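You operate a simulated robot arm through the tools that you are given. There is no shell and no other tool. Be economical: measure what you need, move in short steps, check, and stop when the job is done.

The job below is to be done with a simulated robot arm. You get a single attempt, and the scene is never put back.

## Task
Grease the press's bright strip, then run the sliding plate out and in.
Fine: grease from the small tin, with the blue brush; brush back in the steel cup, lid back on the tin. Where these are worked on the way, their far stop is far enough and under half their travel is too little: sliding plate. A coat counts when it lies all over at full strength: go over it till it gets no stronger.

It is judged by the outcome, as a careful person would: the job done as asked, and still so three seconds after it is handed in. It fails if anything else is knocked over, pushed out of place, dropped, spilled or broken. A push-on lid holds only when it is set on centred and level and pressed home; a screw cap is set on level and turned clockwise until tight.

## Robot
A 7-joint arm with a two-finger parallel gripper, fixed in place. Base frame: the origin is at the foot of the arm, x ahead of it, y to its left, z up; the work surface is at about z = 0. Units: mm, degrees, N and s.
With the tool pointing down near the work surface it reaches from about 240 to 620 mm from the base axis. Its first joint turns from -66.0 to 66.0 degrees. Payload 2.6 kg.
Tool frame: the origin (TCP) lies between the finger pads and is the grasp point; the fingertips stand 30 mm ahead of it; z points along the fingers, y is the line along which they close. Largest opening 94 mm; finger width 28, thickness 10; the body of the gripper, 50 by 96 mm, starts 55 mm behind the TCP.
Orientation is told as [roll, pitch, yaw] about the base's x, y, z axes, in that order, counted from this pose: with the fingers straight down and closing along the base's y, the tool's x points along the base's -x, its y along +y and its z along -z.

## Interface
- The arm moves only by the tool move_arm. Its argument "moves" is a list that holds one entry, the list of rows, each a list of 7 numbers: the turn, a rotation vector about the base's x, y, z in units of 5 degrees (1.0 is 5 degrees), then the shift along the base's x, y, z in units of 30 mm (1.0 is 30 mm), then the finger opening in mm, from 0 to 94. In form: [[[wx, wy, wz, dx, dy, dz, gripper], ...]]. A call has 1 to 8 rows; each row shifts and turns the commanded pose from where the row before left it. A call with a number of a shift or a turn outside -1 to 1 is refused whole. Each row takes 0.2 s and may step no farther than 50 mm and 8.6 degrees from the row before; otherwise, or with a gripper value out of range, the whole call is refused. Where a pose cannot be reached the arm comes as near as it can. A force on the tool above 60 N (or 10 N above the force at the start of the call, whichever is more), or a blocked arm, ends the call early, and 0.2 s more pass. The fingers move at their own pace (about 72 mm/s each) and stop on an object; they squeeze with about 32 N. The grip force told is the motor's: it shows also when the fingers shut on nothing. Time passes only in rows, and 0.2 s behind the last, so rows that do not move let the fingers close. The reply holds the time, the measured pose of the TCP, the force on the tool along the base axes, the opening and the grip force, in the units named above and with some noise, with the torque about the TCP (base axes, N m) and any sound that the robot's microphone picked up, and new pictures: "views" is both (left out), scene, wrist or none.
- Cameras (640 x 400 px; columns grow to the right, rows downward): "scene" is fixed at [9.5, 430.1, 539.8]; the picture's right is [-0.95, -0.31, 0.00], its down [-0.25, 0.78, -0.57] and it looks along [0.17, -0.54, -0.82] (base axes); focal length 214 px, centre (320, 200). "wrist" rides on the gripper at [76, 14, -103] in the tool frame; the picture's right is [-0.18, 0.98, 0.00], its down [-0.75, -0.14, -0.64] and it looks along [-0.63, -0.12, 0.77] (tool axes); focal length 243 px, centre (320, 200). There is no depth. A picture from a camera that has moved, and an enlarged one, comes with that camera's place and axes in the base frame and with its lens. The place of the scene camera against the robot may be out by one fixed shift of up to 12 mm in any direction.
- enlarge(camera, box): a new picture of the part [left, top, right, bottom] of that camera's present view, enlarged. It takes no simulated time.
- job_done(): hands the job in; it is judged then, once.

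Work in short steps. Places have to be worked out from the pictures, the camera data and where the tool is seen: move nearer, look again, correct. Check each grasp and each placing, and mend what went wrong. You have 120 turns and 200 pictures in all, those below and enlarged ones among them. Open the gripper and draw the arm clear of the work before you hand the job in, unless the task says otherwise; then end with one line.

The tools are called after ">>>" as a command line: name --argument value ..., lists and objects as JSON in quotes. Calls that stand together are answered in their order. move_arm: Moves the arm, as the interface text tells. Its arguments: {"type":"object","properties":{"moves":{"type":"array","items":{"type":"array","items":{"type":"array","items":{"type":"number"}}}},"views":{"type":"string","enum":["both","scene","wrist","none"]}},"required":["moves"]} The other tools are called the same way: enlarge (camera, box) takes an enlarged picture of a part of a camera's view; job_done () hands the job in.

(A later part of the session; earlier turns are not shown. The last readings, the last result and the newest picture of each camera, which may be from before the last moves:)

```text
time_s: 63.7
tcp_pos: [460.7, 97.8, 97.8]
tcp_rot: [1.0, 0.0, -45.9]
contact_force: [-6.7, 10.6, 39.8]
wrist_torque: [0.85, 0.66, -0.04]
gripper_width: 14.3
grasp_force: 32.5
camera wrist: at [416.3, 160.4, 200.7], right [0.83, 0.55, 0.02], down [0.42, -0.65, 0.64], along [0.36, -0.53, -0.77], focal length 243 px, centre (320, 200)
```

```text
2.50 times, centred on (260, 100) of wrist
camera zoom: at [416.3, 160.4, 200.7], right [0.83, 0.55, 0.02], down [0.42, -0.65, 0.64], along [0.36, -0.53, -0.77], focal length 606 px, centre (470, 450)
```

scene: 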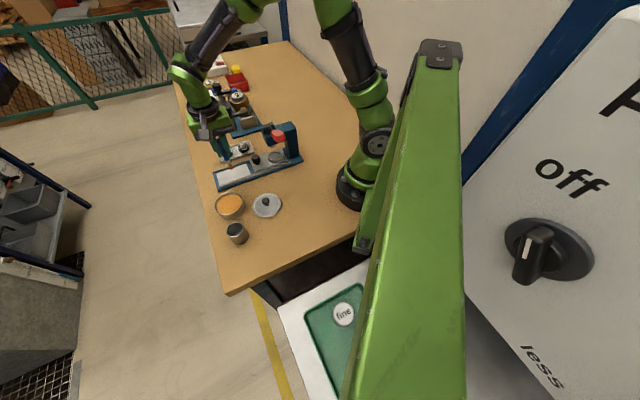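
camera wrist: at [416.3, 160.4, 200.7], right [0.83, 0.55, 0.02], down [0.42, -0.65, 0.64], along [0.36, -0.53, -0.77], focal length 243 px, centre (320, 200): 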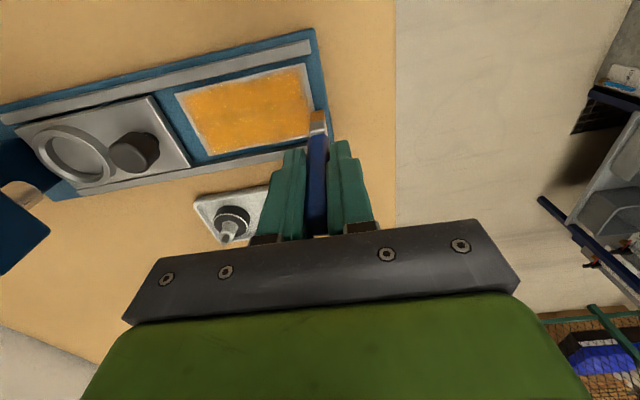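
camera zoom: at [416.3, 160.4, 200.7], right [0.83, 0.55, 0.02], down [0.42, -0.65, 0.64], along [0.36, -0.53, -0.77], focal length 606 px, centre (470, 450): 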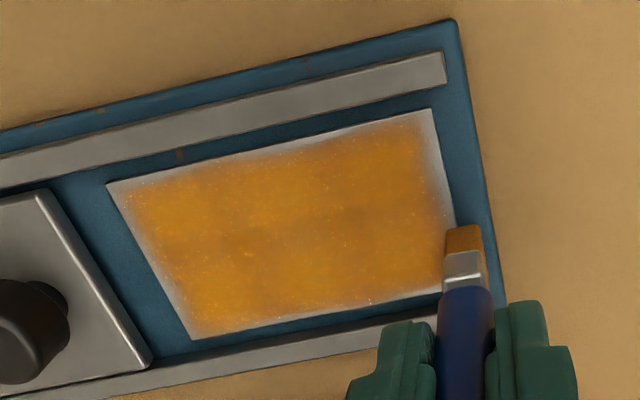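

I test whether the outer-end border still gains: move 5 mm inward and sweep across this end repeatedly.

>>> move_arm --moves '[[[0, 0, 0, -0.1, -0.1, 0.03, 5], [0, 0, 0, -0.47, 0.47, 0, 5], [0, 0, 0, -0.47, 0.47, 0, 5], [0, 0, 0, 0.47, -0.47, 0, 5], [0, 0, 0, 0.47, -0.47, 0, 5], [0, 0, 0, -0.47, 0.47, 0, 5], [0, 0, 0, -0.47, 0.47, 0, 5]]]' --views "none"

>>> move_arm --moves '[[[0, 0, 0, 0.47, -0.47, 0, 5], [0, 0, 0, 0.47, -0.47, 0, 5], [0, 0, 0, 0.05, 0.05, 0, 5], [0, 0, 0, -0.47, 0.47, 0, 5], [0, 0, 0, -0.47, 0.47, 0, 5], [0, 0, 0, 0.47, -0.47, 0, 5], [0, 0, 0, 0.47, -0.47, 0, 5]]]' --views "wrist"

>>> enlarge --camera "wrist" --box '[140, 20, 380, 180]'

```text
time_s: 65.3
tcp_pos: [427.6, 117.8, 98.3]
tcp_rot: [0.4, -0.1, -45.9]
contact_force: [4.3, -3.6, 15.7]
wrist_torque: [-0.39, -0.36, 0.0]
gripper_width: 14.4
grasp_force: 31.7
```

```text
time_s: 66.9
tcp_pos: [457.1, 93.0, 97.5]
tcp_rot: [0.5, 0.2, -45.9]
contact_force: [-5.4, 7.5, 24.5]
wrist_torque: [0.56, 0.46, 0.01]
gripper_width: 14.3
grasp_force: 32.0
camera wrist: at [413.4, 157.1, 200.7], right [0.83, 0.55, 0.01], down [0.42, -0.65, 0.64], along [0.36, -0.53, -0.77], focal length 243 px, centre (320, 200)
```

wrist: 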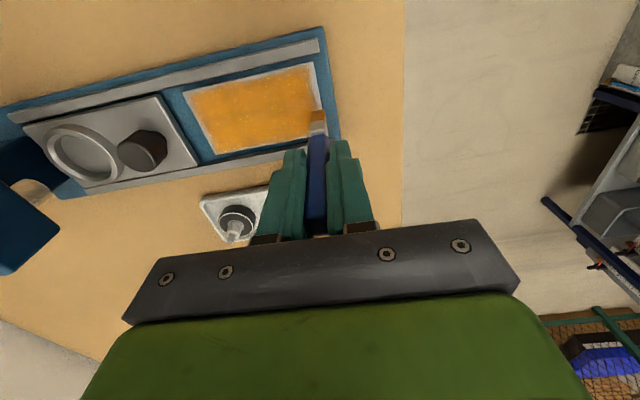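

```text
2.50 times, centred on (260, 100) of wrist
camera zoom: at [413.4, 157.1, 200.7], right [0.83, 0.55, 0.01], down [0.42, -0.65, 0.64], along [0.36, -0.53, -0.77], focal length 606 px, centre (470, 450)
```

zoom: 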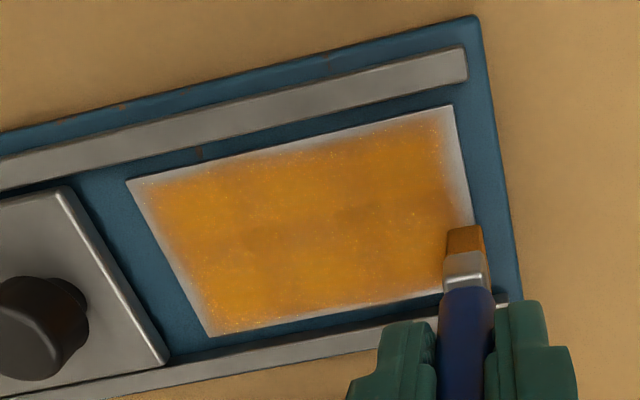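

Six more sweeps changed nothing at the outer end: that fringe is saturated, a soft rendering edge. I give the far edge, plate end and near edge another pass too.

>>> move_arm --moves '[[[0, 0, 0, 0.03, -0.03, 0, 5], [0, 0, 0, -0.42, -0.42, 0, 5], [0, 0, 0, -0.42, -0.42, 0, 5], [0, 0, 0, -0.42, -0.42, 0, 5], [0, 0, 0, -0.42, -0.42, 0, 5], [0, 0, 0, -0.42, -0.42, 0, 5], [0, 0, 0, -0.47, 0.47, 0, 5], [0, 0, 0, -0.47, 0.47, 0, 5]]]' --views "none"

>>> move_arm --moves '[[[0, 0, 0, 0.47, -0.47, 0, 5], [0, 0, 0, 0.47, -0.47, 0, 5], [0, 0, 0, -0.47, 0.47, 0, 5], [0, 0, 0, -0.47, 0.47, 0, 5], [0, 0, 0, 0.4, 0.4, 0, 5], [0, 0, 0, 0.4, 0.4, 0, 5], [0, 0, 0, 0.4, 0.4, 0, 5]]]' --views "wrist"

>>> enlarge --camera "wrist" --box '[190, 30, 430, 190]'

```text
time_s: 68.7
tcp_pos: [368.6, 57.5, 97.6]
tcp_rot: [0.8, -0.3, -45.9]
contact_force: [6.7, -7.3, 28.3]
wrist_torque: [-0.61, -0.5, 0.0]
gripper_width: 14.0
grasp_force: 32.6
```

```text
time_s: 70.3
tcp_pos: [402.6, 94.6, 96.9]
tcp_rot: [0.4, 0.2, -46.0]
contact_force: [-7.4, -7.7, 32.4]
wrist_torque: [-0.78, 0.62, -0.03]
gripper_width: 14.1
grasp_force: 32.2
camera wrist: at [359.6, 157.9, 200.1], right [0.83, 0.55, 0.01], down [0.42, -0.64, 0.64], along [0.36, -0.53, -0.77], focal length 243 px, centre (320, 200)
```

wrist: 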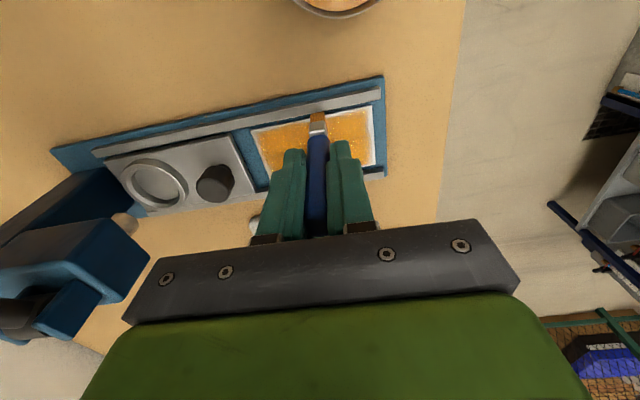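

```text
2.50 times, centred on (310, 110) of wrist
camera zoom: at [359.6, 157.9, 200.1], right [0.83, 0.55, 0.01], down [0.42, -0.64, 0.64], along [0.36, -0.53, -0.77], focal length 606 px, centre (345, 425)
```

zoom: 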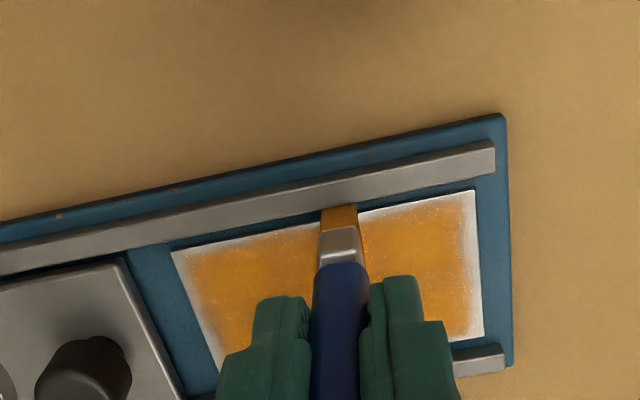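

I finish the near edge, then run a last set of lanes over the interior.

>>> move_arm --moves '[[[0, 0, 0, 0.45, 0.45, 0, 5], [0, 0, 0, 0.45, 0.45, 0, 5], [0, 0, 0, 0.28, -0.28, 0, 5], [0, 0, 0, -0.44, -0.44, 0, 5], [0, 0, 0, -0.44, -0.44, 0, 5], [0, 0, 0, -0.44, -0.44, 0, 5], [0, 0, 0, -0.44, -0.44, 0, 5], [0, 0, 0, -0.42, -0.42, 0, 5]]]' --views "none"

>>> move_arm --moves '[[[0, 0, 0, 0.26, -0.26, 0, 5], [0, 0, 0, 0.44, 0.44, 0, 5], [0, 0, 0, 0.44, 0.44, 0, 5], [0, 0, 0, 0.44, 0.44, 0, 5], [0, 0, 0, 0.44, 0.44, 0, 5], [0, 0, 0, 0.42, 0.42, 0, 5], [0, 0, 0, 0.26, -0.26, 0, 5]]]' --views "none"

>>> move_arm --moves '[[[0, 0, 0, -0.44, -0.44, 0, 5], [0, 0, 0, -0.44, -0.44, 0, 5], [0, 0, 0, -0.44, -0.44, 0, 5], [0, 0, 0, -0.44, -0.44, 0, 5], [0, 0, 0, -0.42, -0.42, 0, 5], [0, 0, 0, 0, 0, 0.8, 5], [0, 0, 0, -0.3, 1, 1, 5], [0, 0, 0, -0.3, 1, 0.5, 5]]]' --views "wrist"

>>> enlarge --camera "wrist" --box '[190, 30, 430, 190]'

>>> enlarge --camera "scene" --box '[205, 150, 265, 200]'

```text
time_s: 72.1
tcp_pos: [374.7, 47.3, 97.5]
tcp_rot: [0.7, -0.2, -46.0]
contact_force: [5.9, 5.8, 23.2]
wrist_torque: [0.52, -0.51, -0.02]
gripper_width: 14.2
grasp_force: 31.8
```

```text
time_s: 73.7
tcp_pos: [453.9, 99.5, 97.3]
tcp_rot: [0.5, 0.2, -45.9]
contact_force: [-1.4, 5.5, 19.0]
wrist_torque: [0.45, 0.22, 0.0]
gripper_width: 14.5
grasp_force: 32.2
```

```text
time_s: 75.5
tcp_pos: [371.5, 91.7, 165.5]
tcp_rot: [0.3, 0.0, -45.9]
contact_force: [0.1, 0.2, -1.0]
wrist_torque: [0.02, -0.01, 0.03]
gripper_width: 14.0
grasp_force: 32.1
camera wrist: at [327.3, 154.8, 268.0], right [0.83, 0.55, 0.01], down [0.42, -0.64, 0.64], along [0.36, -0.53, -0.77], focal length 243 px, centre (320, 200)
```

wrist: 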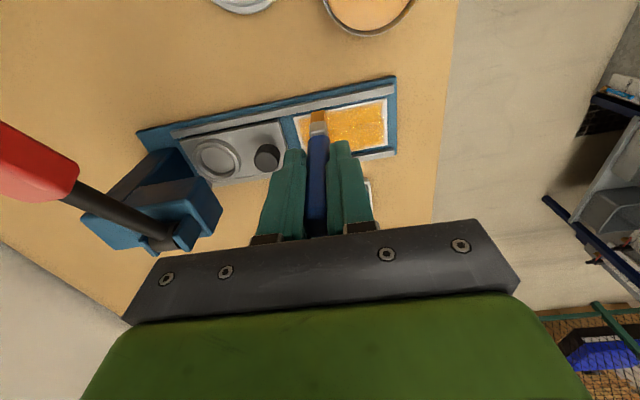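

```text
2.50 times, centred on (310, 110) of wrist
camera zoom: at [327.3, 154.8, 268.0], right [0.83, 0.55, 0.01], down [0.42, -0.64, 0.64], along [0.36, -0.53, -0.77], focal length 606 px, centre (345, 425)
```

zoom: 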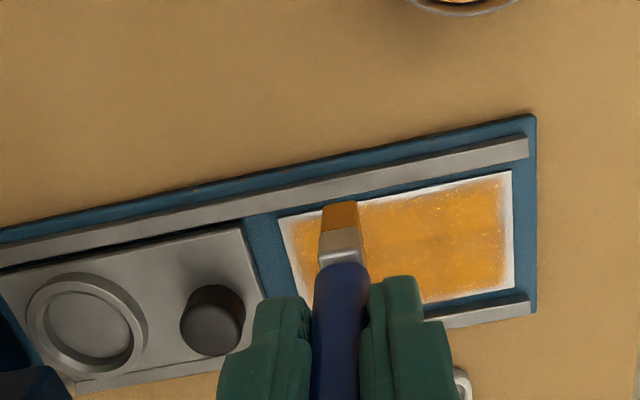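

```text
8.00 times, centred on (235, 175) of scene
camera zoom: at [9.5, 430.1, 539.8], right [-0.95, -0.31, 0.0], down [-0.25, 0.78, -0.57], along [0.17, -0.54, -0.82], focal length 1716 px, centre (1000, 400)
```

zoom: 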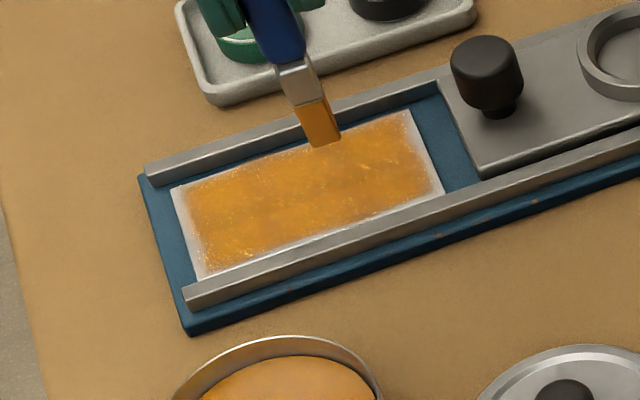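

The coat is uniform and the brush stays loaded, which suggests saturation, but the outer end fringe looks a little wider in the scene view. I do one more test there, further out (u≈49).

>>> move_arm --moves '[[[0, 0, 0, 0.7, 0.35, 0, 5], [0, 0, 0, 0.7, 0.35, 0, 5], [0, 0, 0, 0.68, 0.3, -0.2, 5], [0, 0, 0, 0, 0, -0.9, 5], [0, 0, 0, 0, 0, -0.9, 5], [0, 0, 0, 0, 0, -0.18, 5], [0, 0, 0, 0, 0, -0.06, 5]]]' --views "wrist"

>>> enlarge --camera "wrist" --box '[200, 50, 360, 160]'

```text
time_s: 77.1
tcp_pos: [432.4, 120.4, 97.4]
tcp_rot: [0.4, 0.1, -46.0]
contact_force: [0.6, 0.1, 0.4]
wrist_torque: [0.01, 0.01, 0.02]
gripper_width: 14.2
grasp_force: 31.9
camera wrist: at [389.9, 184.5, 201.8], right [0.83, 0.55, 0.01], down [0.42, -0.64, 0.64], along [0.36, -0.53, -0.77], focal length 243 px, centre (320, 200)
```

wrist: 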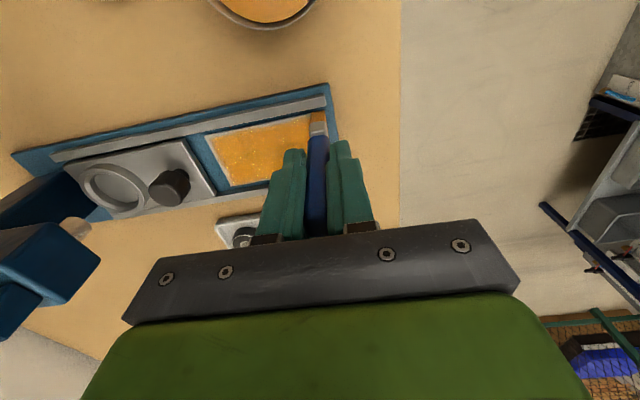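

```text
3.64 times, centred on (280, 105) of wrist
camera zoom: at [389.9, 184.5, 201.8], right [0.83, 0.55, 0.01], down [0.42, -0.64, 0.64], along [0.36, -0.53, -0.77], focal length 882 px, centre (466, 546)
```

zoom: 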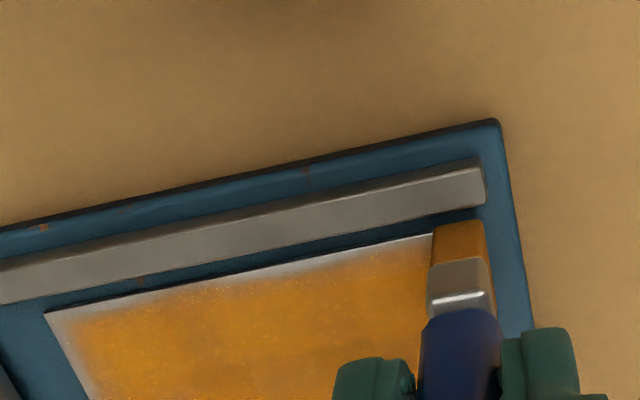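

No force reading yet here. I shift 3 mm inward, lower to contact and sweep across this end a few times.

>>> move_arm --moves '[[[0, 0, 0, -0.06, -0.06, -0.05, 5], [0, 0, 0, 0, 0, -0.03, 5], [0, 0, 0, 0, 0, 0, 5]]]' --views "wrist"

>>> enlarge --camera "wrist" --box '[200, 50, 360, 160]'

```text
time_s: 77.9
tcp_pos: [431.9, 119.6, 97.5]
tcp_rot: [0.4, 0.1, -45.8]
contact_force: [0.1, 0.9, 4.2]
wrist_torque: [0.01, 0.02, -0.04]
gripper_width: 14.1
grasp_force: 31.9
camera wrist: at [387.6, 182.4, 199.9], right [0.83, 0.55, 0.01], down [0.42, -0.64, 0.64], along [0.36, -0.53, -0.77], focal length 243 px, centre (320, 200)
```

wrist: 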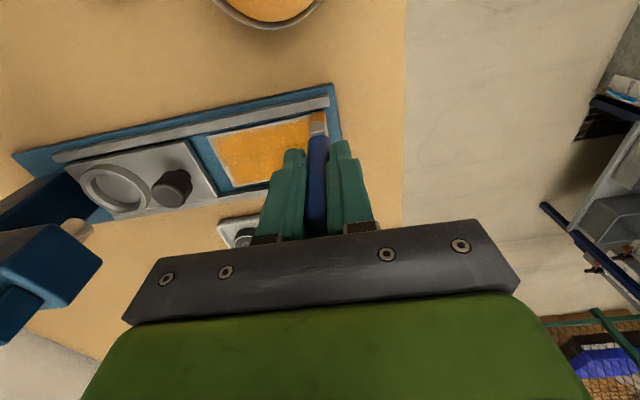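

```text
3.64 times, centred on (280, 105) of wrist
camera zoom: at [387.6, 182.4, 199.9], right [0.83, 0.55, 0.01], down [0.42, -0.64, 0.64], along [0.36, -0.53, -0.77], focal length 882 px, centre (466, 546)
```

zoom: 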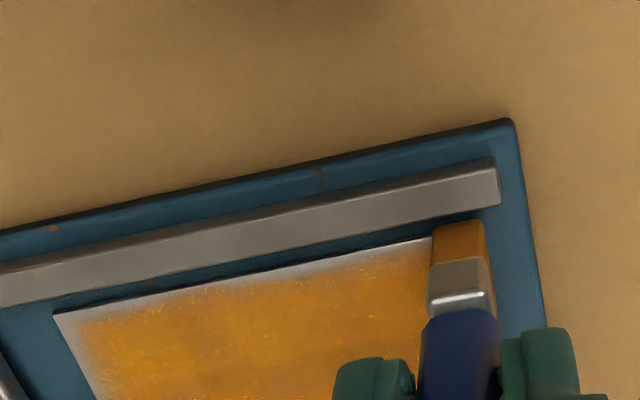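

Light contact now. I press and sweep this end slowly back and forth.

>>> move_arm --moves '[[[0, 0, 0, 0, 0, -0.05, 5], [0, 0, 0, 0.3, -0.3, 0, 5], [0, 0, 0, 0.3, -0.3, 0, 5], [0, 0, 0, 0.3, -0.3, 0, 5], [0, 0, 0, 0.05, 0.05, 0, 5], [0, 0, 0, -0.3, 0.3, 0, 5], [0, 0, 0, -0.3, 0.3, 0, 5], [0, 0, 0, -0.3, 0.3, 0, 5]]]' --views "none"

>>> move_arm --moves '[[[0, 0, 0, 0.3, -0.3, 0, 5], [0, 0, 0, 0.3, -0.3, 0, 5], [0, 0, 0, 0.3, -0.3, 0, 5], [0, 0, 0, 0, 0, 1, 5], [0, 0, 0, -0.7, -0.2, 1, 5], [0, 0, 0, -0.9, 0.5, 0.5, 5], [0, 0, 0, -0.5, 1, 0, 5]]]' --views "wrist"

>>> enlarge --camera "scene" --box '[205, 150, 265, 200]'

>>> enlarge --camera "wrist" --box '[200, 90, 440, 250]'

```text
time_s: 79.7
tcp_pos: [434.8, 120.8, 96.5]
tcp_rot: [0.7, -0.2, -45.9]
contact_force: [6.1, -6.6, 25.1]
wrist_torque: [-0.6, -0.49, 0.03]
gripper_width: 14.5
grasp_force: 32.8
```

```text
time_s: 81.3
tcp_pos: [395.2, 130.0, 171.4]
tcp_rot: [0.3, 0.1, -46.0]
contact_force: [0.2, 0.3, -0.7]
wrist_torque: [0.0, -0.01, -0.01]
gripper_width: 14.2
grasp_force: 32.0
camera wrist: at [352.7, 194.9, 273.7], right [0.83, 0.55, 0.01], down [0.42, -0.64, 0.64], along [0.36, -0.53, -0.77], focal length 243 px, centre (320, 200)
```

wrist: 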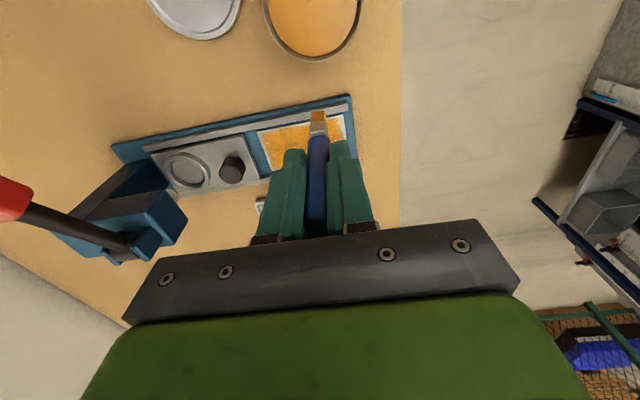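

```text
8.00 times, centred on (235, 175) of scene
camera zoom: at [9.6, 430.1, 539.8], right [-0.95, -0.31, 0.0], down [-0.25, 0.78, -0.57], along [0.17, -0.54, -0.82], focal length 1716 px, centre (1000, 400)
```

zoom: 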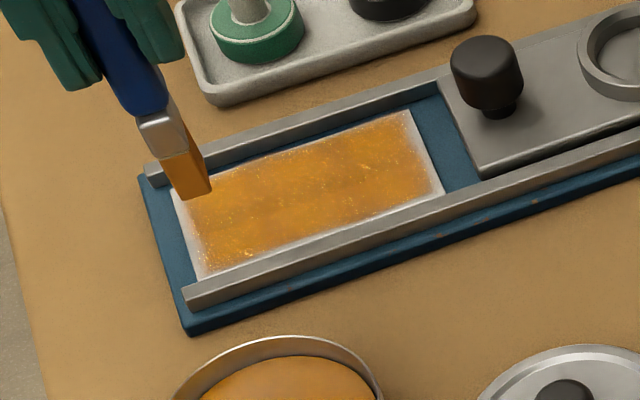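

```text
2.50 times, centred on (320, 170) of wrist
camera zoom: at [352.7, 194.9, 273.7], right [0.83, 0.55, 0.01], down [0.42, -0.64, 0.64], along [0.36, -0.53, -0.77], focal length 606 px, centre (320, 275)
```

zoom: 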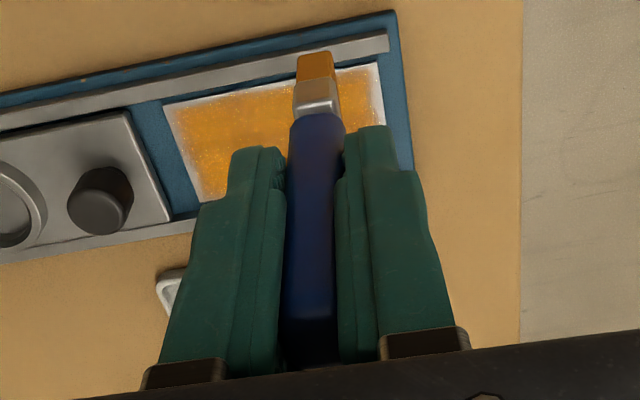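

Nothing gets stronger, so the coat is complete. I return the brush to the cup at TCP ≈ (281,261.5).

>>> move_arm --moves '[[[0, 0, 0.2, -0.76, 0.875, 0, 5], [0, 0, 0.3, -0.76, 0.875, 0, 5], [0, 0, 0.3, -0.76, 0.875, 0, 5], [0, 0, 0.3, -0.76, 0.875, 0, 5], [0, 0, 0, -0.76, 0.875, 0, 5], [0, 0, 0, 0, 0, -0.4, 5], [0, 0, 0, 0, 0, -0.2, 5]]]' --views "wrist"

>>> enlarge --camera "scene" --box '[190, 180, 290, 250]'

>>> enlarge --camera "wrist" --box '[240, 40, 400, 150]'

```text
time_s: 82.9
tcp_pos: [281.4, 264.0, 151.5]
tcp_rot: [0.4, 0.2, -40.5]
contact_force: [0.0, 1.5, 0.6]
wrist_torque: [0.02, -0.02, 0.01]
gripper_width: 14.5
grasp_force: 31.9
camera wrist: at [231.7, 323.8, 254.9], right [0.78, 0.63, 0.01], down [0.48, -0.6, 0.64], along [0.41, -0.49, -0.77], focal length 243 px, centre (320, 200)
```

wrist: 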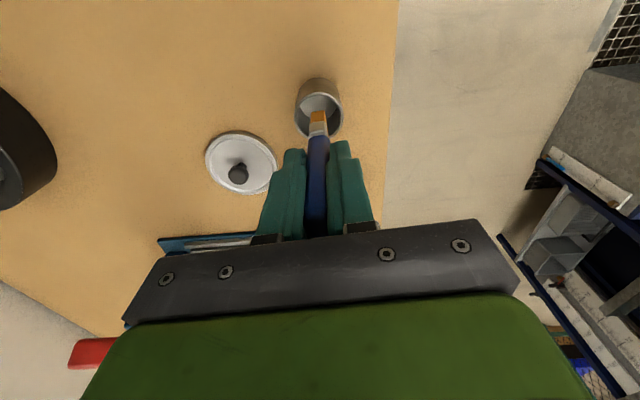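

```text
5.71 times, centred on (240, 215) of scene
camera zoom: at [9.5, 430.1, 539.8], right [-0.95, -0.31, 0.0], down [-0.25, 0.78, -0.57], along [0.17, -0.54, -0.82], focal length 1226 px, centre (777, 114)
```

zoom: 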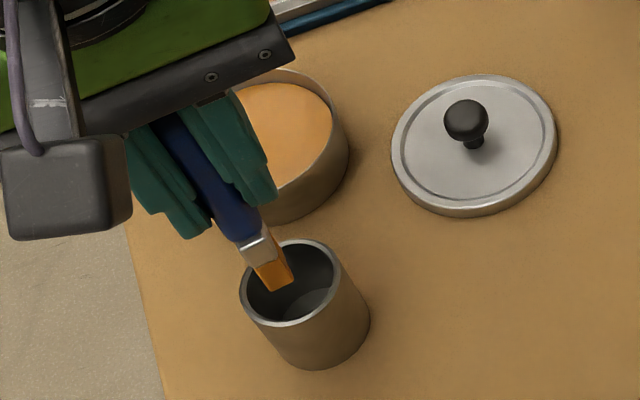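

```text
3.64 times, centred on (320, 95) of wrist
camera zoom: at [231.7, 323.8, 254.9], right [0.78, 0.63, 0.01], down [0.48, -0.6, 0.64], along [0.41, -0.49, -0.77], focal length 882 px, centre (320, 582)
```

zoom: 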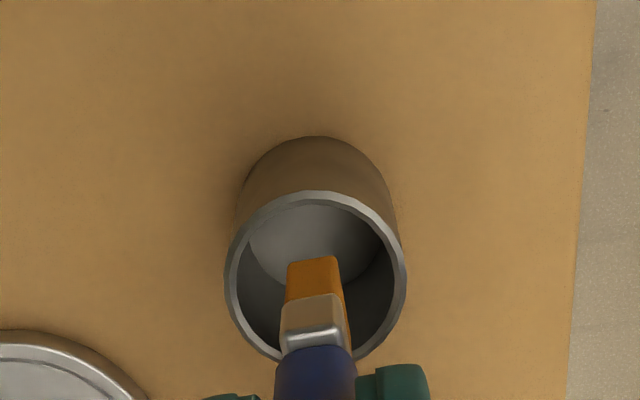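

The tip is over the cup, about 3 mm too far in +y. I correct and lower it into the cup.

>>> move_arm --moves '[[[0, 0, 0, 0, -0.1, -0.3, 5], [0, 0, 0, 0, 0, -0.6, 5], [0, 0, 0, 0, 0, -0.6, 5], [0, 0, 0, 0, 0, -0.1, 5], [0, 0, 0, 0, 0, 0, 5]]]' --views "wrist"

>>> enlarge --camera "scene" --box '[190, 180, 290, 250]'

```text
time_s: 84.1
tcp_pos: [280.5, 260.2, 104.7]
tcp_rot: [0.4, 0.1, -40.5]
contact_force: [0.1, -0.2, -0.9]
wrist_torque: [-0.01, -0.05, 0.0]
gripper_width: 14.0
grasp_force: 32.2
camera wrist: at [232.4, 319.4, 207.1], right [0.78, 0.63, 0.01], down [0.48, -0.6, 0.64], along [0.41, -0.49, -0.77], focal length 243 px, centre (320, 200)
```

wrist: 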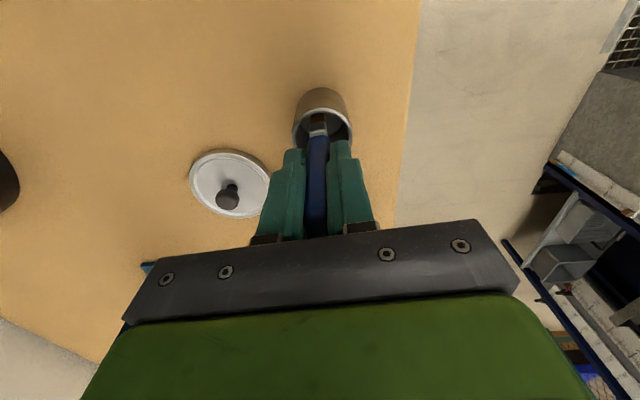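

```text
5.71 times, centred on (240, 215) of scene
camera zoom: at [9.5, 430.1, 539.8], right [-0.95, -0.31, 0.0], down [-0.25, 0.78, -0.57], along [0.17, -0.54, -0.82], focal length 1226 px, centre (777, 114)
```

zoom: 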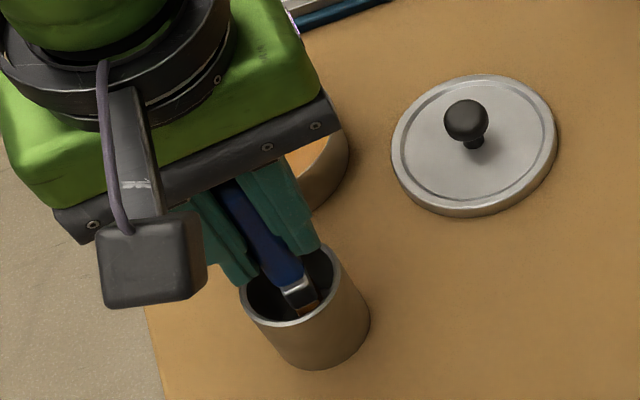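

The brush is inside the cup without contact. I lower the last ~11 mm carefully to the floor.

>>> move_arm --moves '[[[0, 0, 0, 0, 0, -0.2, 5], [0, 0, 0, 0, 0, -0.06, 5], [0, 0, 0, 0, 0, 0, 5]]]' --views "none"

>>> move_arm --moves '[[[0, 0, 0, 0, 0, -0.06, 5], [0, 0, 0, 0, 0, 0, 5]]]' --views "none"

```text
time_s: 84.9
tcp_pos: [281.9, 260.8, 96.4]
tcp_rot: [0.4, 0.2, -40.5]
contact_force: [0.2, -0.3, 0.2]
wrist_torque: [-0.02, -0.02, -0.01]
gripper_width: 14.1
grasp_force: 32.4
```

```text
time_s: 85.5
tcp_pos: [282.0, 260.7, 94.5]
tcp_rot: [0.4, 0.1, -40.6]
contact_force: [-0.2, 0.5, 0.1]
wrist_torque: [0.0, 0.03, 0.01]
gripper_width: 14.5
grasp_force: 32.2
```

No floor contact yet; the brush slid up a few mm in the grip, so I go a bit further.

>>> move_arm --moves '[[[0, 0, 0, 0, 0, -0.06, 5], [0, 0, 0, 0, 0, 0, 5]]]' --views "none"

>>> move_arm --moves '[[[0, 0, 0, 0, 0, -0.05, 5], [0, 0, 0, 0, 0, 0, 5]]]' --views "none"

```text
time_s: 86.1
tcp_pos: [283.1, 260.2, 92.4]
tcp_rot: [0.4, 0.0, -40.4]
contact_force: [0.0, -0.6, 0.1]
wrist_torque: [0.01, 0.02, 0.02]
gripper_width: 14.1
grasp_force: 31.9
```

```text
time_s: 86.7
tcp_pos: [282.5, 260.9, 91.3]
tcp_rot: [0.4, -0.1, -40.4]
contact_force: [-0.3, -0.8, -0.6]
wrist_torque: [0.01, 0.04, 0.02]
gripper_width: 14.3
grasp_force: 32.1
```

>>> move_arm --moves '[[[0, 0, 0, 0, 0, -0.05, 5], [0, 0, 0, 0, 0, 0, 5]]]' --views "none"

>>> move_arm --moves '[[[0, 0, 0, 0, 0, -0.05, 5], [0, 0, 0, 0, 0, 0, 5]]]' --views "wrist"

```text
time_s: 87.3
tcp_pos: [282.2, 262.0, 90.5]
tcp_rot: [0.5, 0.0, -40.5]
contact_force: [-1.0, -1.9, 11.1]
wrist_torque: [-0.15, 0.15, 0.02]
gripper_width: 14.4
grasp_force: 32.0
```

```text
time_s: 87.9
tcp_pos: [282.8, 261.8, 91.0]
tcp_rot: [0.7, 0.0, -40.4]
contact_force: [-8.5, -10.0, 48.1]
wrist_torque: [-0.82, 0.76, -0.07]
gripper_width: 14.2
grasp_force: 32.0
camera wrist: at [233.2, 320.5, 192.8], right [0.78, 0.63, 0.01], down [0.48, -0.6, 0.64], along [0.41, -0.49, -0.77], focal length 243 px, centre (320, 200)
```

wrist: 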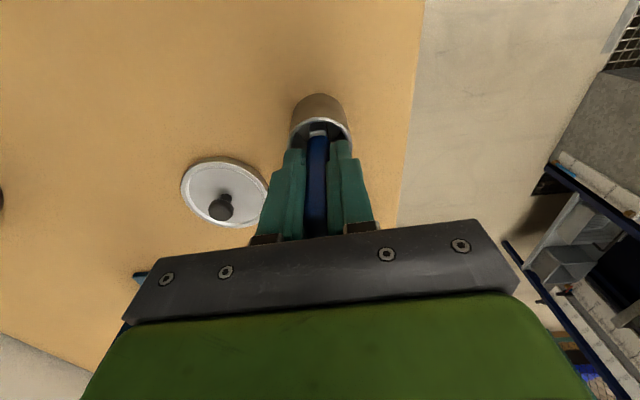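

The brush rests on the cup floor (48 N). I ease up 2 mm to relieve it, open slowly and rise.

>>> move_arm --moves '[[[0, 0, 0, 0, 0, 0.06, 5], [0, 0, 0, 0, 0, 0, 20], [0, 0, 0, 0, 0, 0, 30], [0, 0, 0, 0, 0, 0, 50], [0, 0, 0, 0, 0, 0, 50], [0, 0, 0, 0, 0, 0.8, 50], [0, 0, 0, 0, 0, 1, 50], [0, 0, 0, 0, 0, 1, 50]]]' --views "both"

>>> enlarge --camera "scene" --box '[190, 180, 290, 250]'

```text
time_s: 89.7
tcp_pos: [282.4, 263.2, 174.0]
tcp_rot: [0.5, 0.0, -40.4]
contact_force: [-1.4, 0.7, -1.1]
wrist_torque: [0.03, -0.02, -0.01]
gripper_width: 50.0
grasp_force: 0.1
camera wrist: at [233.7, 322.1, 277.2], right [0.78, 0.63, 0.01], down [0.48, -0.6, 0.64], along [0.41, -0.49, -0.77], focal length 243 px, centre (320, 200)
```

scene: 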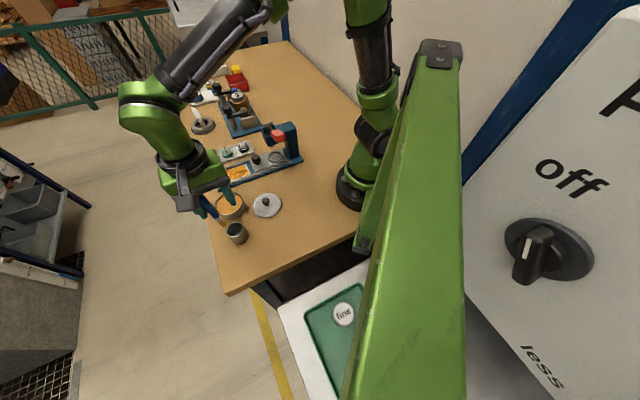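
wrist: 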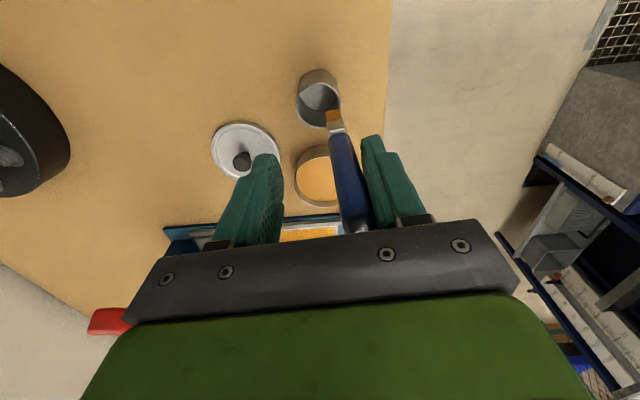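

```text
5.71 times, centred on (240, 215) of scene
camera zoom: at [9.5, 430.1, 539.8], right [-0.95, -0.31, 0.0], down [-0.25, 0.78, -0.57], along [0.17, -0.54, -0.82], focal length 1226 px, centre (777, 114)
```

zoom: 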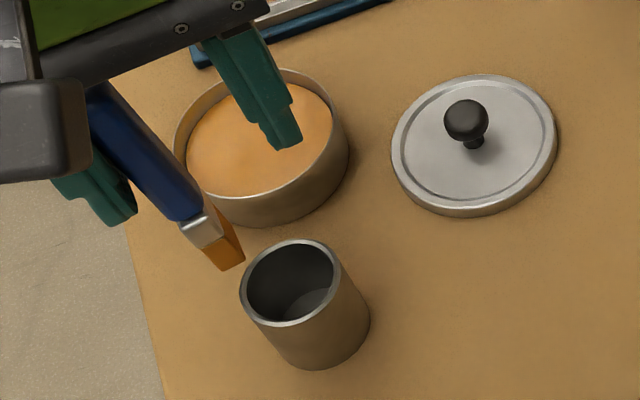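

The brush has come up clinging to one finger. I close again right away to secure it.

>>> move_arm --moves '[[[0, 0, 0, 0, 0, 0, 30], [0, 0, 0, 0, 0, 0, 10], [0, 0, 0, 0, 0, 0, 5], [0, 0, 0, 0, 0, 0, 5]]]' --views "wrist"

>>> enlarge --camera "scene" --box '[180, 160, 280, 240]'

>>> enlarge --camera "wrist" --box '[230, 50, 430, 250]'

```text
time_s: 90.7
tcp_pos: [283.8, 262.0, 174.2]
tcp_rot: [0.4, 0.2, -40.4]
contact_force: [0.7, 0.0, 0.0]
wrist_torque: [0.0, -0.03, 0.02]
gripper_width: 17.3
grasp_force: 22.1
camera wrist: at [233.8, 322.0, 277.0], right [0.78, 0.63, 0.01], down [0.48, -0.6, 0.64], along [0.41, -0.49, -0.77], focal length 243 px, centre (320, 200)
```

wrist: 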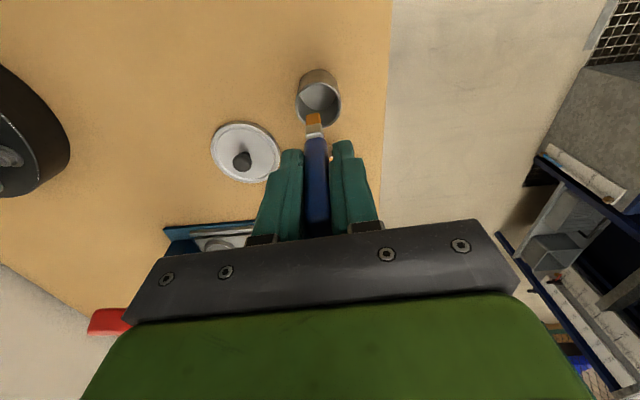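

```text
5.00 times, centred on (230, 200) of scene
camera zoom: at [9.5, 430.1, 539.8], right [-0.95, -0.31, 0.0], down [-0.25, 0.78, -0.57], along [0.17, -0.54, -0.82], focal length 1072 px, centre (770, 200)
```

zoom: 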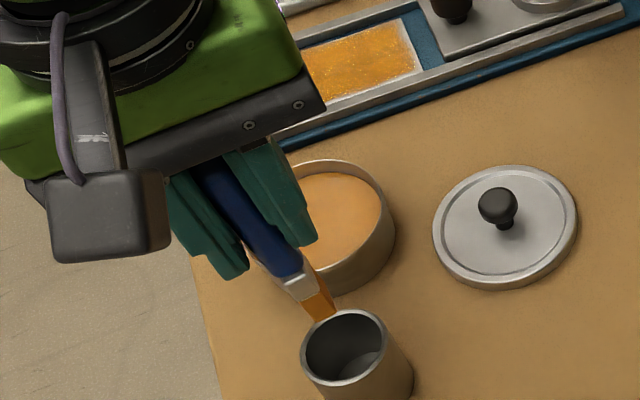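

```text
2.00 times, centred on (330, 150) of wrist
camera zoom: at [233.8, 322.0, 277.0], right [0.78, 0.63, 0.01], down [0.48, -0.6, 0.64], along [0.41, -0.49, -0.77], focal length 485 px, centre (300, 300)
```

zoom: 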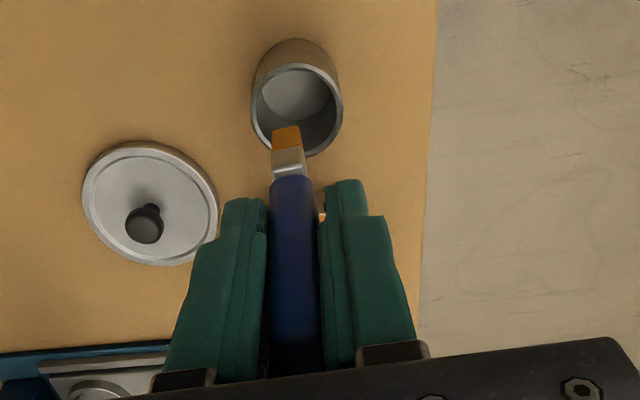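

It is re-gripped, somewhat tilted. I let the grip settle and read it again.

>>> move_arm --moves '[[[0, 0, 0, 0, 0, 0, 5], [0, 0, 0, 0, 0, 0, 5], [0, 0, 0, 0, 0, 0, 5]]]' --views "wrist"

>>> enlarge --camera "wrist" --box '[230, 50, 430, 250]'

>>> enlarge --camera "scene" --box '[180, 160, 280, 240]'

```text
time_s: 91.5
tcp_pos: [283.1, 262.1, 174.5]
tcp_rot: [0.3, 0.1, -40.4]
contact_force: [0.1, 0.8, -0.2]
wrist_torque: [0.02, -0.05, 0.02]
gripper_width: 14.5
grasp_force: 32.1
camera wrist: at [233.7, 322.0, 277.0], right [0.78, 0.63, 0.01], down [0.48, -0.6, 0.64], along [0.41, -0.49, -0.77], focal length 243 px, centre (320, 200)
```

wrist: 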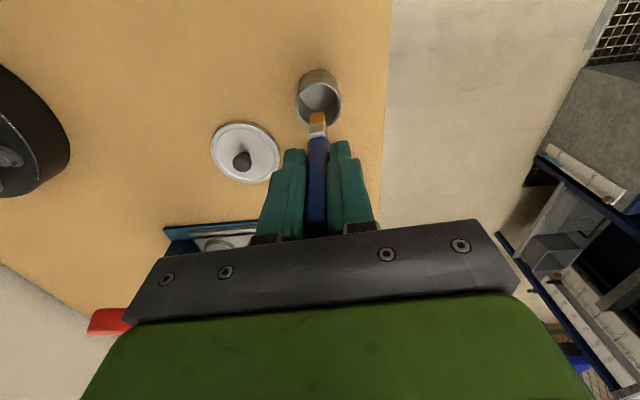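

```text
2.00 times, centred on (330, 150) of wrist
camera zoom: at [233.7, 322.0, 277.0], right [0.78, 0.63, 0.01], down [0.48, -0.6, 0.64], along [0.41, -0.49, -0.77], focal length 485 px, centre (300, 300)
```

zoom: 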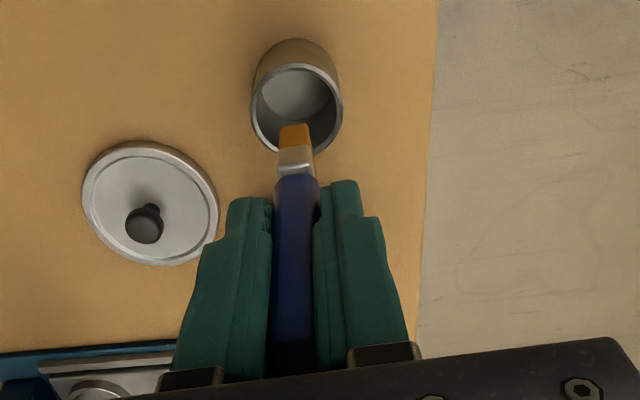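

```text
5.00 times, centred on (230, 200) of scene
camera zoom: at [9.5, 430.1, 539.8], right [-0.95, -0.31, 0.0], down [-0.25, 0.78, -0.57], along [0.17, -0.54, -0.82], focal length 1072 px, centre (770, 200)
```

zoom: 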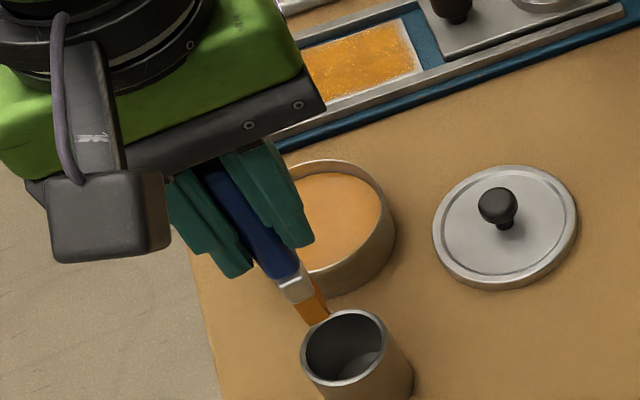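

The grip is firm and straight again. I lower it back into the cup to the floor, then open only a little and watch what happens.

>>> move_arm --moves '[[[0, 0, 0, 0, 0, -0.9, 5], [0, 0, 0, 0, 0, -0.9, 5], [0, 0, 0, 0, 0, -0.7, 5], [0, 0, 0, 0, 0, -0.2, 5], [0, 0, 0, 0, 0, -0.06, 5], [0, 0, 0, 0, 0, 0, 5]]]' --views "none"

```text
time_s: 92.9
tcp_pos: [283.5, 259.9, 90.2]
tcp_rot: [0.4, 0.1, -40.5]
contact_force: [0.1, -0.6, 0.2]
wrist_torque: [-0.01, -0.04, -0.01]
gripper_width: 14.2
grasp_force: 32.8
```

>>> move_arm --moves '[[[0, 0, 0, 0, 0, -0.05, 5], [0, 0, 0, 0, 0, 0, 5]]]' --views "none"

>>> move_arm --moves '[[[0, 0, 0, 0, 0, -0.04, 5], [0, 0, 0, 0, 0, 0, 5]]]' --views "none"

```text
time_s: 93.5
tcp_pos: [282.1, 260.5, 89.4]
tcp_rot: [0.3, -0.1, -40.5]
contact_force: [0.0, 0.3, 1.0]
wrist_torque: [-0.04, 0.0, 0.02]
gripper_width: 14.4
grasp_force: 32.0
```

```text
time_s: 94.1
tcp_pos: [282.7, 259.7, 89.6]
tcp_rot: [0.4, 0.0, -40.5]
contact_force: [-2.2, -5.3, 21.8]
wrist_torque: [-0.55, 0.24, -0.02]
gripper_width: 14.3
grasp_force: 31.7
```

Floor contact at 22 N. I open to 26 and wait, then look.

>>> move_arm --moves '[[[0, 0, 0, 0, 0, 0, 26], [0, 0, 0, 0, 0, 0, 26], [0, 0, 0, 0, 0, 0, 26], [0, 0, 0, 0, 0, 0, 26]]]' --views "wrist"

>>> enlarge --camera "wrist" --box '[230, 50, 430, 250]'

>>> enlarge --camera "scene" --box '[180, 180, 280, 250]'

```text
time_s: 95.1
tcp_pos: [281.9, 261.2, 87.7]
tcp_rot: [0.5, -0.1, -40.4]
contact_force: [-1.8, -1.1, 22.7]
wrist_torque: [-0.03, 0.08, 0.01]
gripper_width: 24.6
grasp_force: 0.1
camera wrist: at [232.8, 320.4, 190.7], right [0.78, 0.63, 0.01], down [0.48, -0.6, 0.64], along [0.41, -0.49, -0.77], focal length 243 px, centre (320, 200)
```

wrist: 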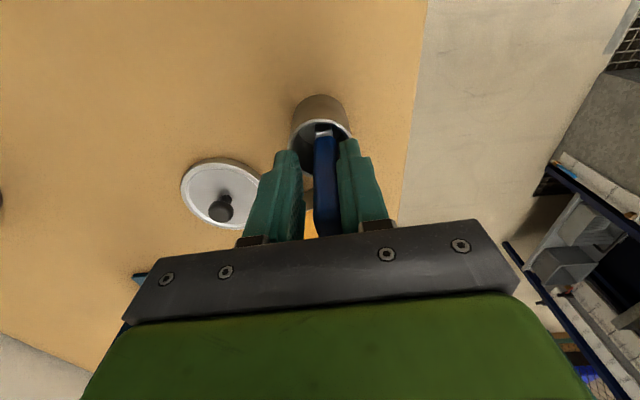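

```text
2.00 times, centred on (330, 150) of wrist
camera zoom: at [232.8, 320.4, 190.7], right [0.78, 0.63, 0.01], down [0.48, -0.6, 0.64], along [0.41, -0.49, -0.77], focal length 485 px, centre (300, 300)
```

zoom: 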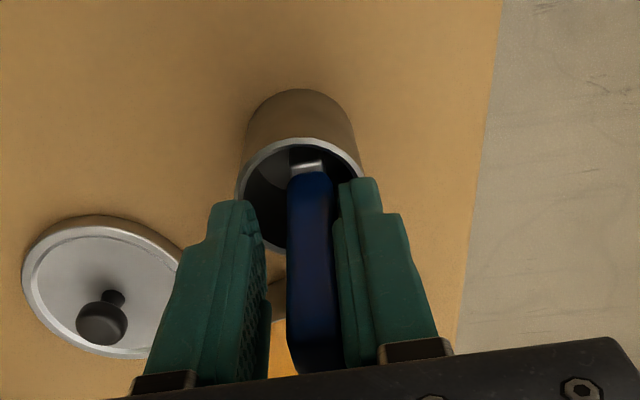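

```text
5.71 times, centred on (230, 215) of scene
camera zoom: at [9.4, 430.1, 539.8], right [-0.95, -0.31, 0.0], down [-0.25, 0.78, -0.57], along [0.17, -0.54, -0.82], focal length 1226 px, centre (834, 114)
```

zoom: 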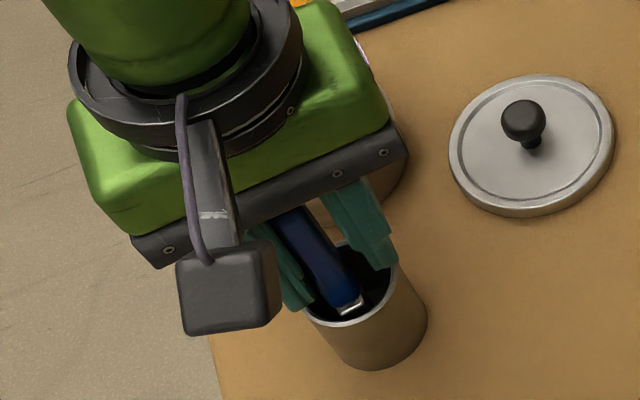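

The brush clings to the right-hand finger, while the cup hasn't moved. With the brush pressed on the cup floor, I open in small increments and watch whether it peels off against the cup wall.

>>> move_arm --moves '[[[0, 0, 0, 0, 0, 0, 34], [0, 0, 0, 0, 0, 0, 34], [0, 0, 0, 0, 0, 0, 34]]]' --views "wrist"

>>> enlarge --camera "wrist" --box '[230, 50, 430, 250]'

```text
time_s: 95.9
tcp_pos: [282.8, 260.1, 86.8]
tcp_rot: [0.4, 0.2, -40.4]
contact_force: [-2.5, -1.7, 14.8]
wrist_torque: [-0.05, 0.08, 0.0]
gripper_width: 32.3
grasp_force: 0.2
camera wrist: at [232.6, 320.0, 189.9], right [0.78, 0.63, 0.01], down [0.48, -0.6, 0.64], along [0.41, -0.49, -0.77], focal length 243 px, centre (320, 200)
```

wrist: 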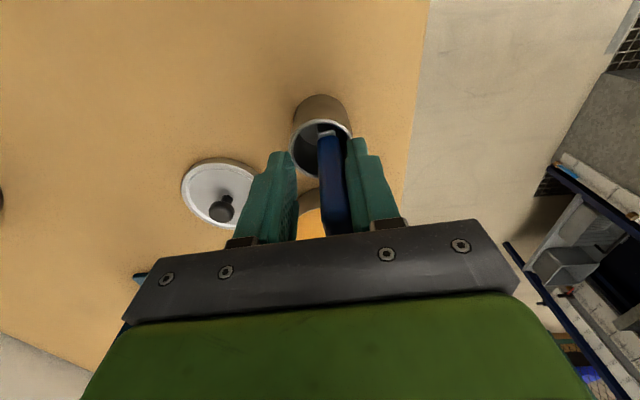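

```text
2.00 times, centred on (330, 150) of wrist
camera zoom: at [232.6, 320.0, 189.9], right [0.78, 0.63, 0.01], down [0.48, -0.6, 0.64], along [0.41, -0.49, -0.77], focal length 485 px, centre (300, 300)
```

zoom: 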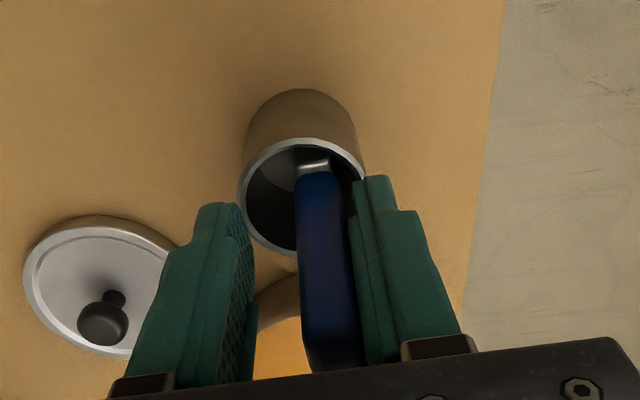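

The handle is tilting and starting to part from the finger at its lower end. I continue opening in steps.

>>> move_arm --moves '[[[0, 0, 0, 0, 0, 0, 44], [0, 0, 0, 0, 0, 0, 44], [0, 0, 0, 0, 0, 0, 44]]]' --views "wrist"

>>> enlarge --camera "wrist" --box '[230, 50, 430, 250]'

```text
time_s: 96.7
tcp_pos: [281.8, 261.5, 86.2]
tcp_rot: [0.3, 0.2, -40.4]
contact_force: [-2.4, -2.5, 8.6]
wrist_torque: [-0.02, -0.04, 0.02]
gripper_width: 41.6
grasp_force: 0.1
camera wrist: at [232.5, 320.0, 189.8], right [0.78, 0.63, 0.01], down [0.48, -0.6, 0.64], along [0.41, -0.5, -0.77], focal length 243 px, centre (320, 200)
```

wrist: 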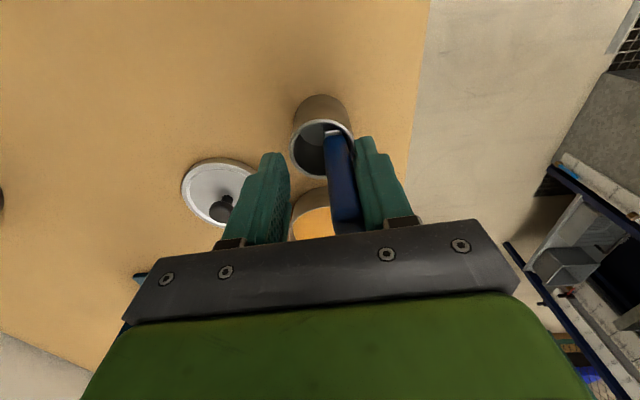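

```text
2.00 times, centred on (330, 150) of wrist
camera zoom: at [232.5, 320.0, 189.8], right [0.78, 0.63, 0.01], down [0.48, -0.6, 0.64], along [0.41, -0.5, -0.77], focal length 485 px, centre (300, 300)
```

zoom: 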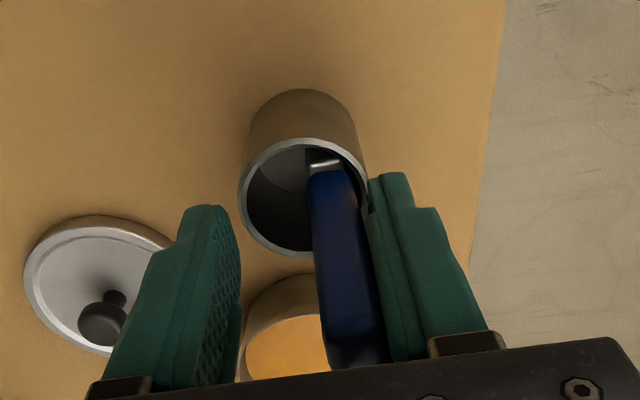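

The cup holds and the brush tilts further. I keep widening.

>>> move_arm --moves '[[[0, 0, 0, 0, 0, 0, 54], [0, 0, 0, 0, 0, 0, 54], [0, 0, 0, 0, 0, 0, 54]]]' --views "wrist"

>>> enlarge --camera "wrist" --box '[230, 50, 430, 250]'

>>> enlarge --camera "scene" --box '[180, 180, 280, 250]'

```text
time_s: 97.5
tcp_pos: [282.2, 260.9, 87.4]
tcp_rot: [0.5, -0.1, -40.4]
contact_force: [-0.6, -0.8, -0.4]
wrist_torque: [-0.01, 0.04, 0.03]
gripper_width: 53.5
grasp_force: 0.0
camera wrist: at [232.9, 320.3, 190.2], right [0.78, 0.63, 0.01], down [0.48, -0.6, 0.64], along [0.41, -0.49, -0.77], focal length 243 px, centre (320, 200)
```

wrist: 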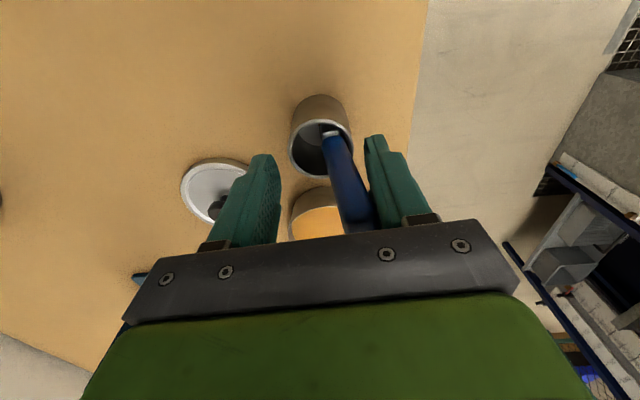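

```text
2.00 times, centred on (330, 150) of wrist
camera zoom: at [232.9, 320.3, 190.2], right [0.78, 0.63, 0.01], down [0.48, -0.6, 0.64], along [0.41, -0.49, -0.77], focal length 485 px, centre (300, 300)
```

zoom: 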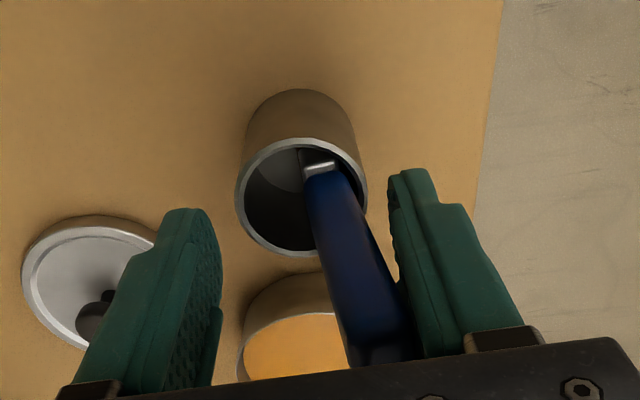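

```text
5.71 times, centred on (230, 215) of scene
camera zoom: at [9.5, 430.1, 539.8], right [-0.95, -0.31, 0.0], down [-0.25, 0.78, -0.57], along [0.17, -0.54, -0.82], focal length 1226 px, centre (834, 114)
```

zoom: 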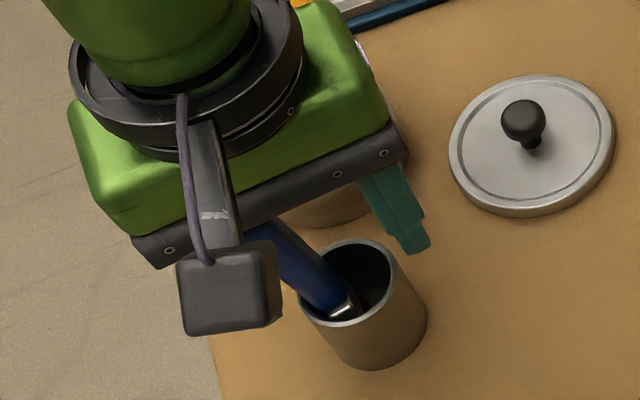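

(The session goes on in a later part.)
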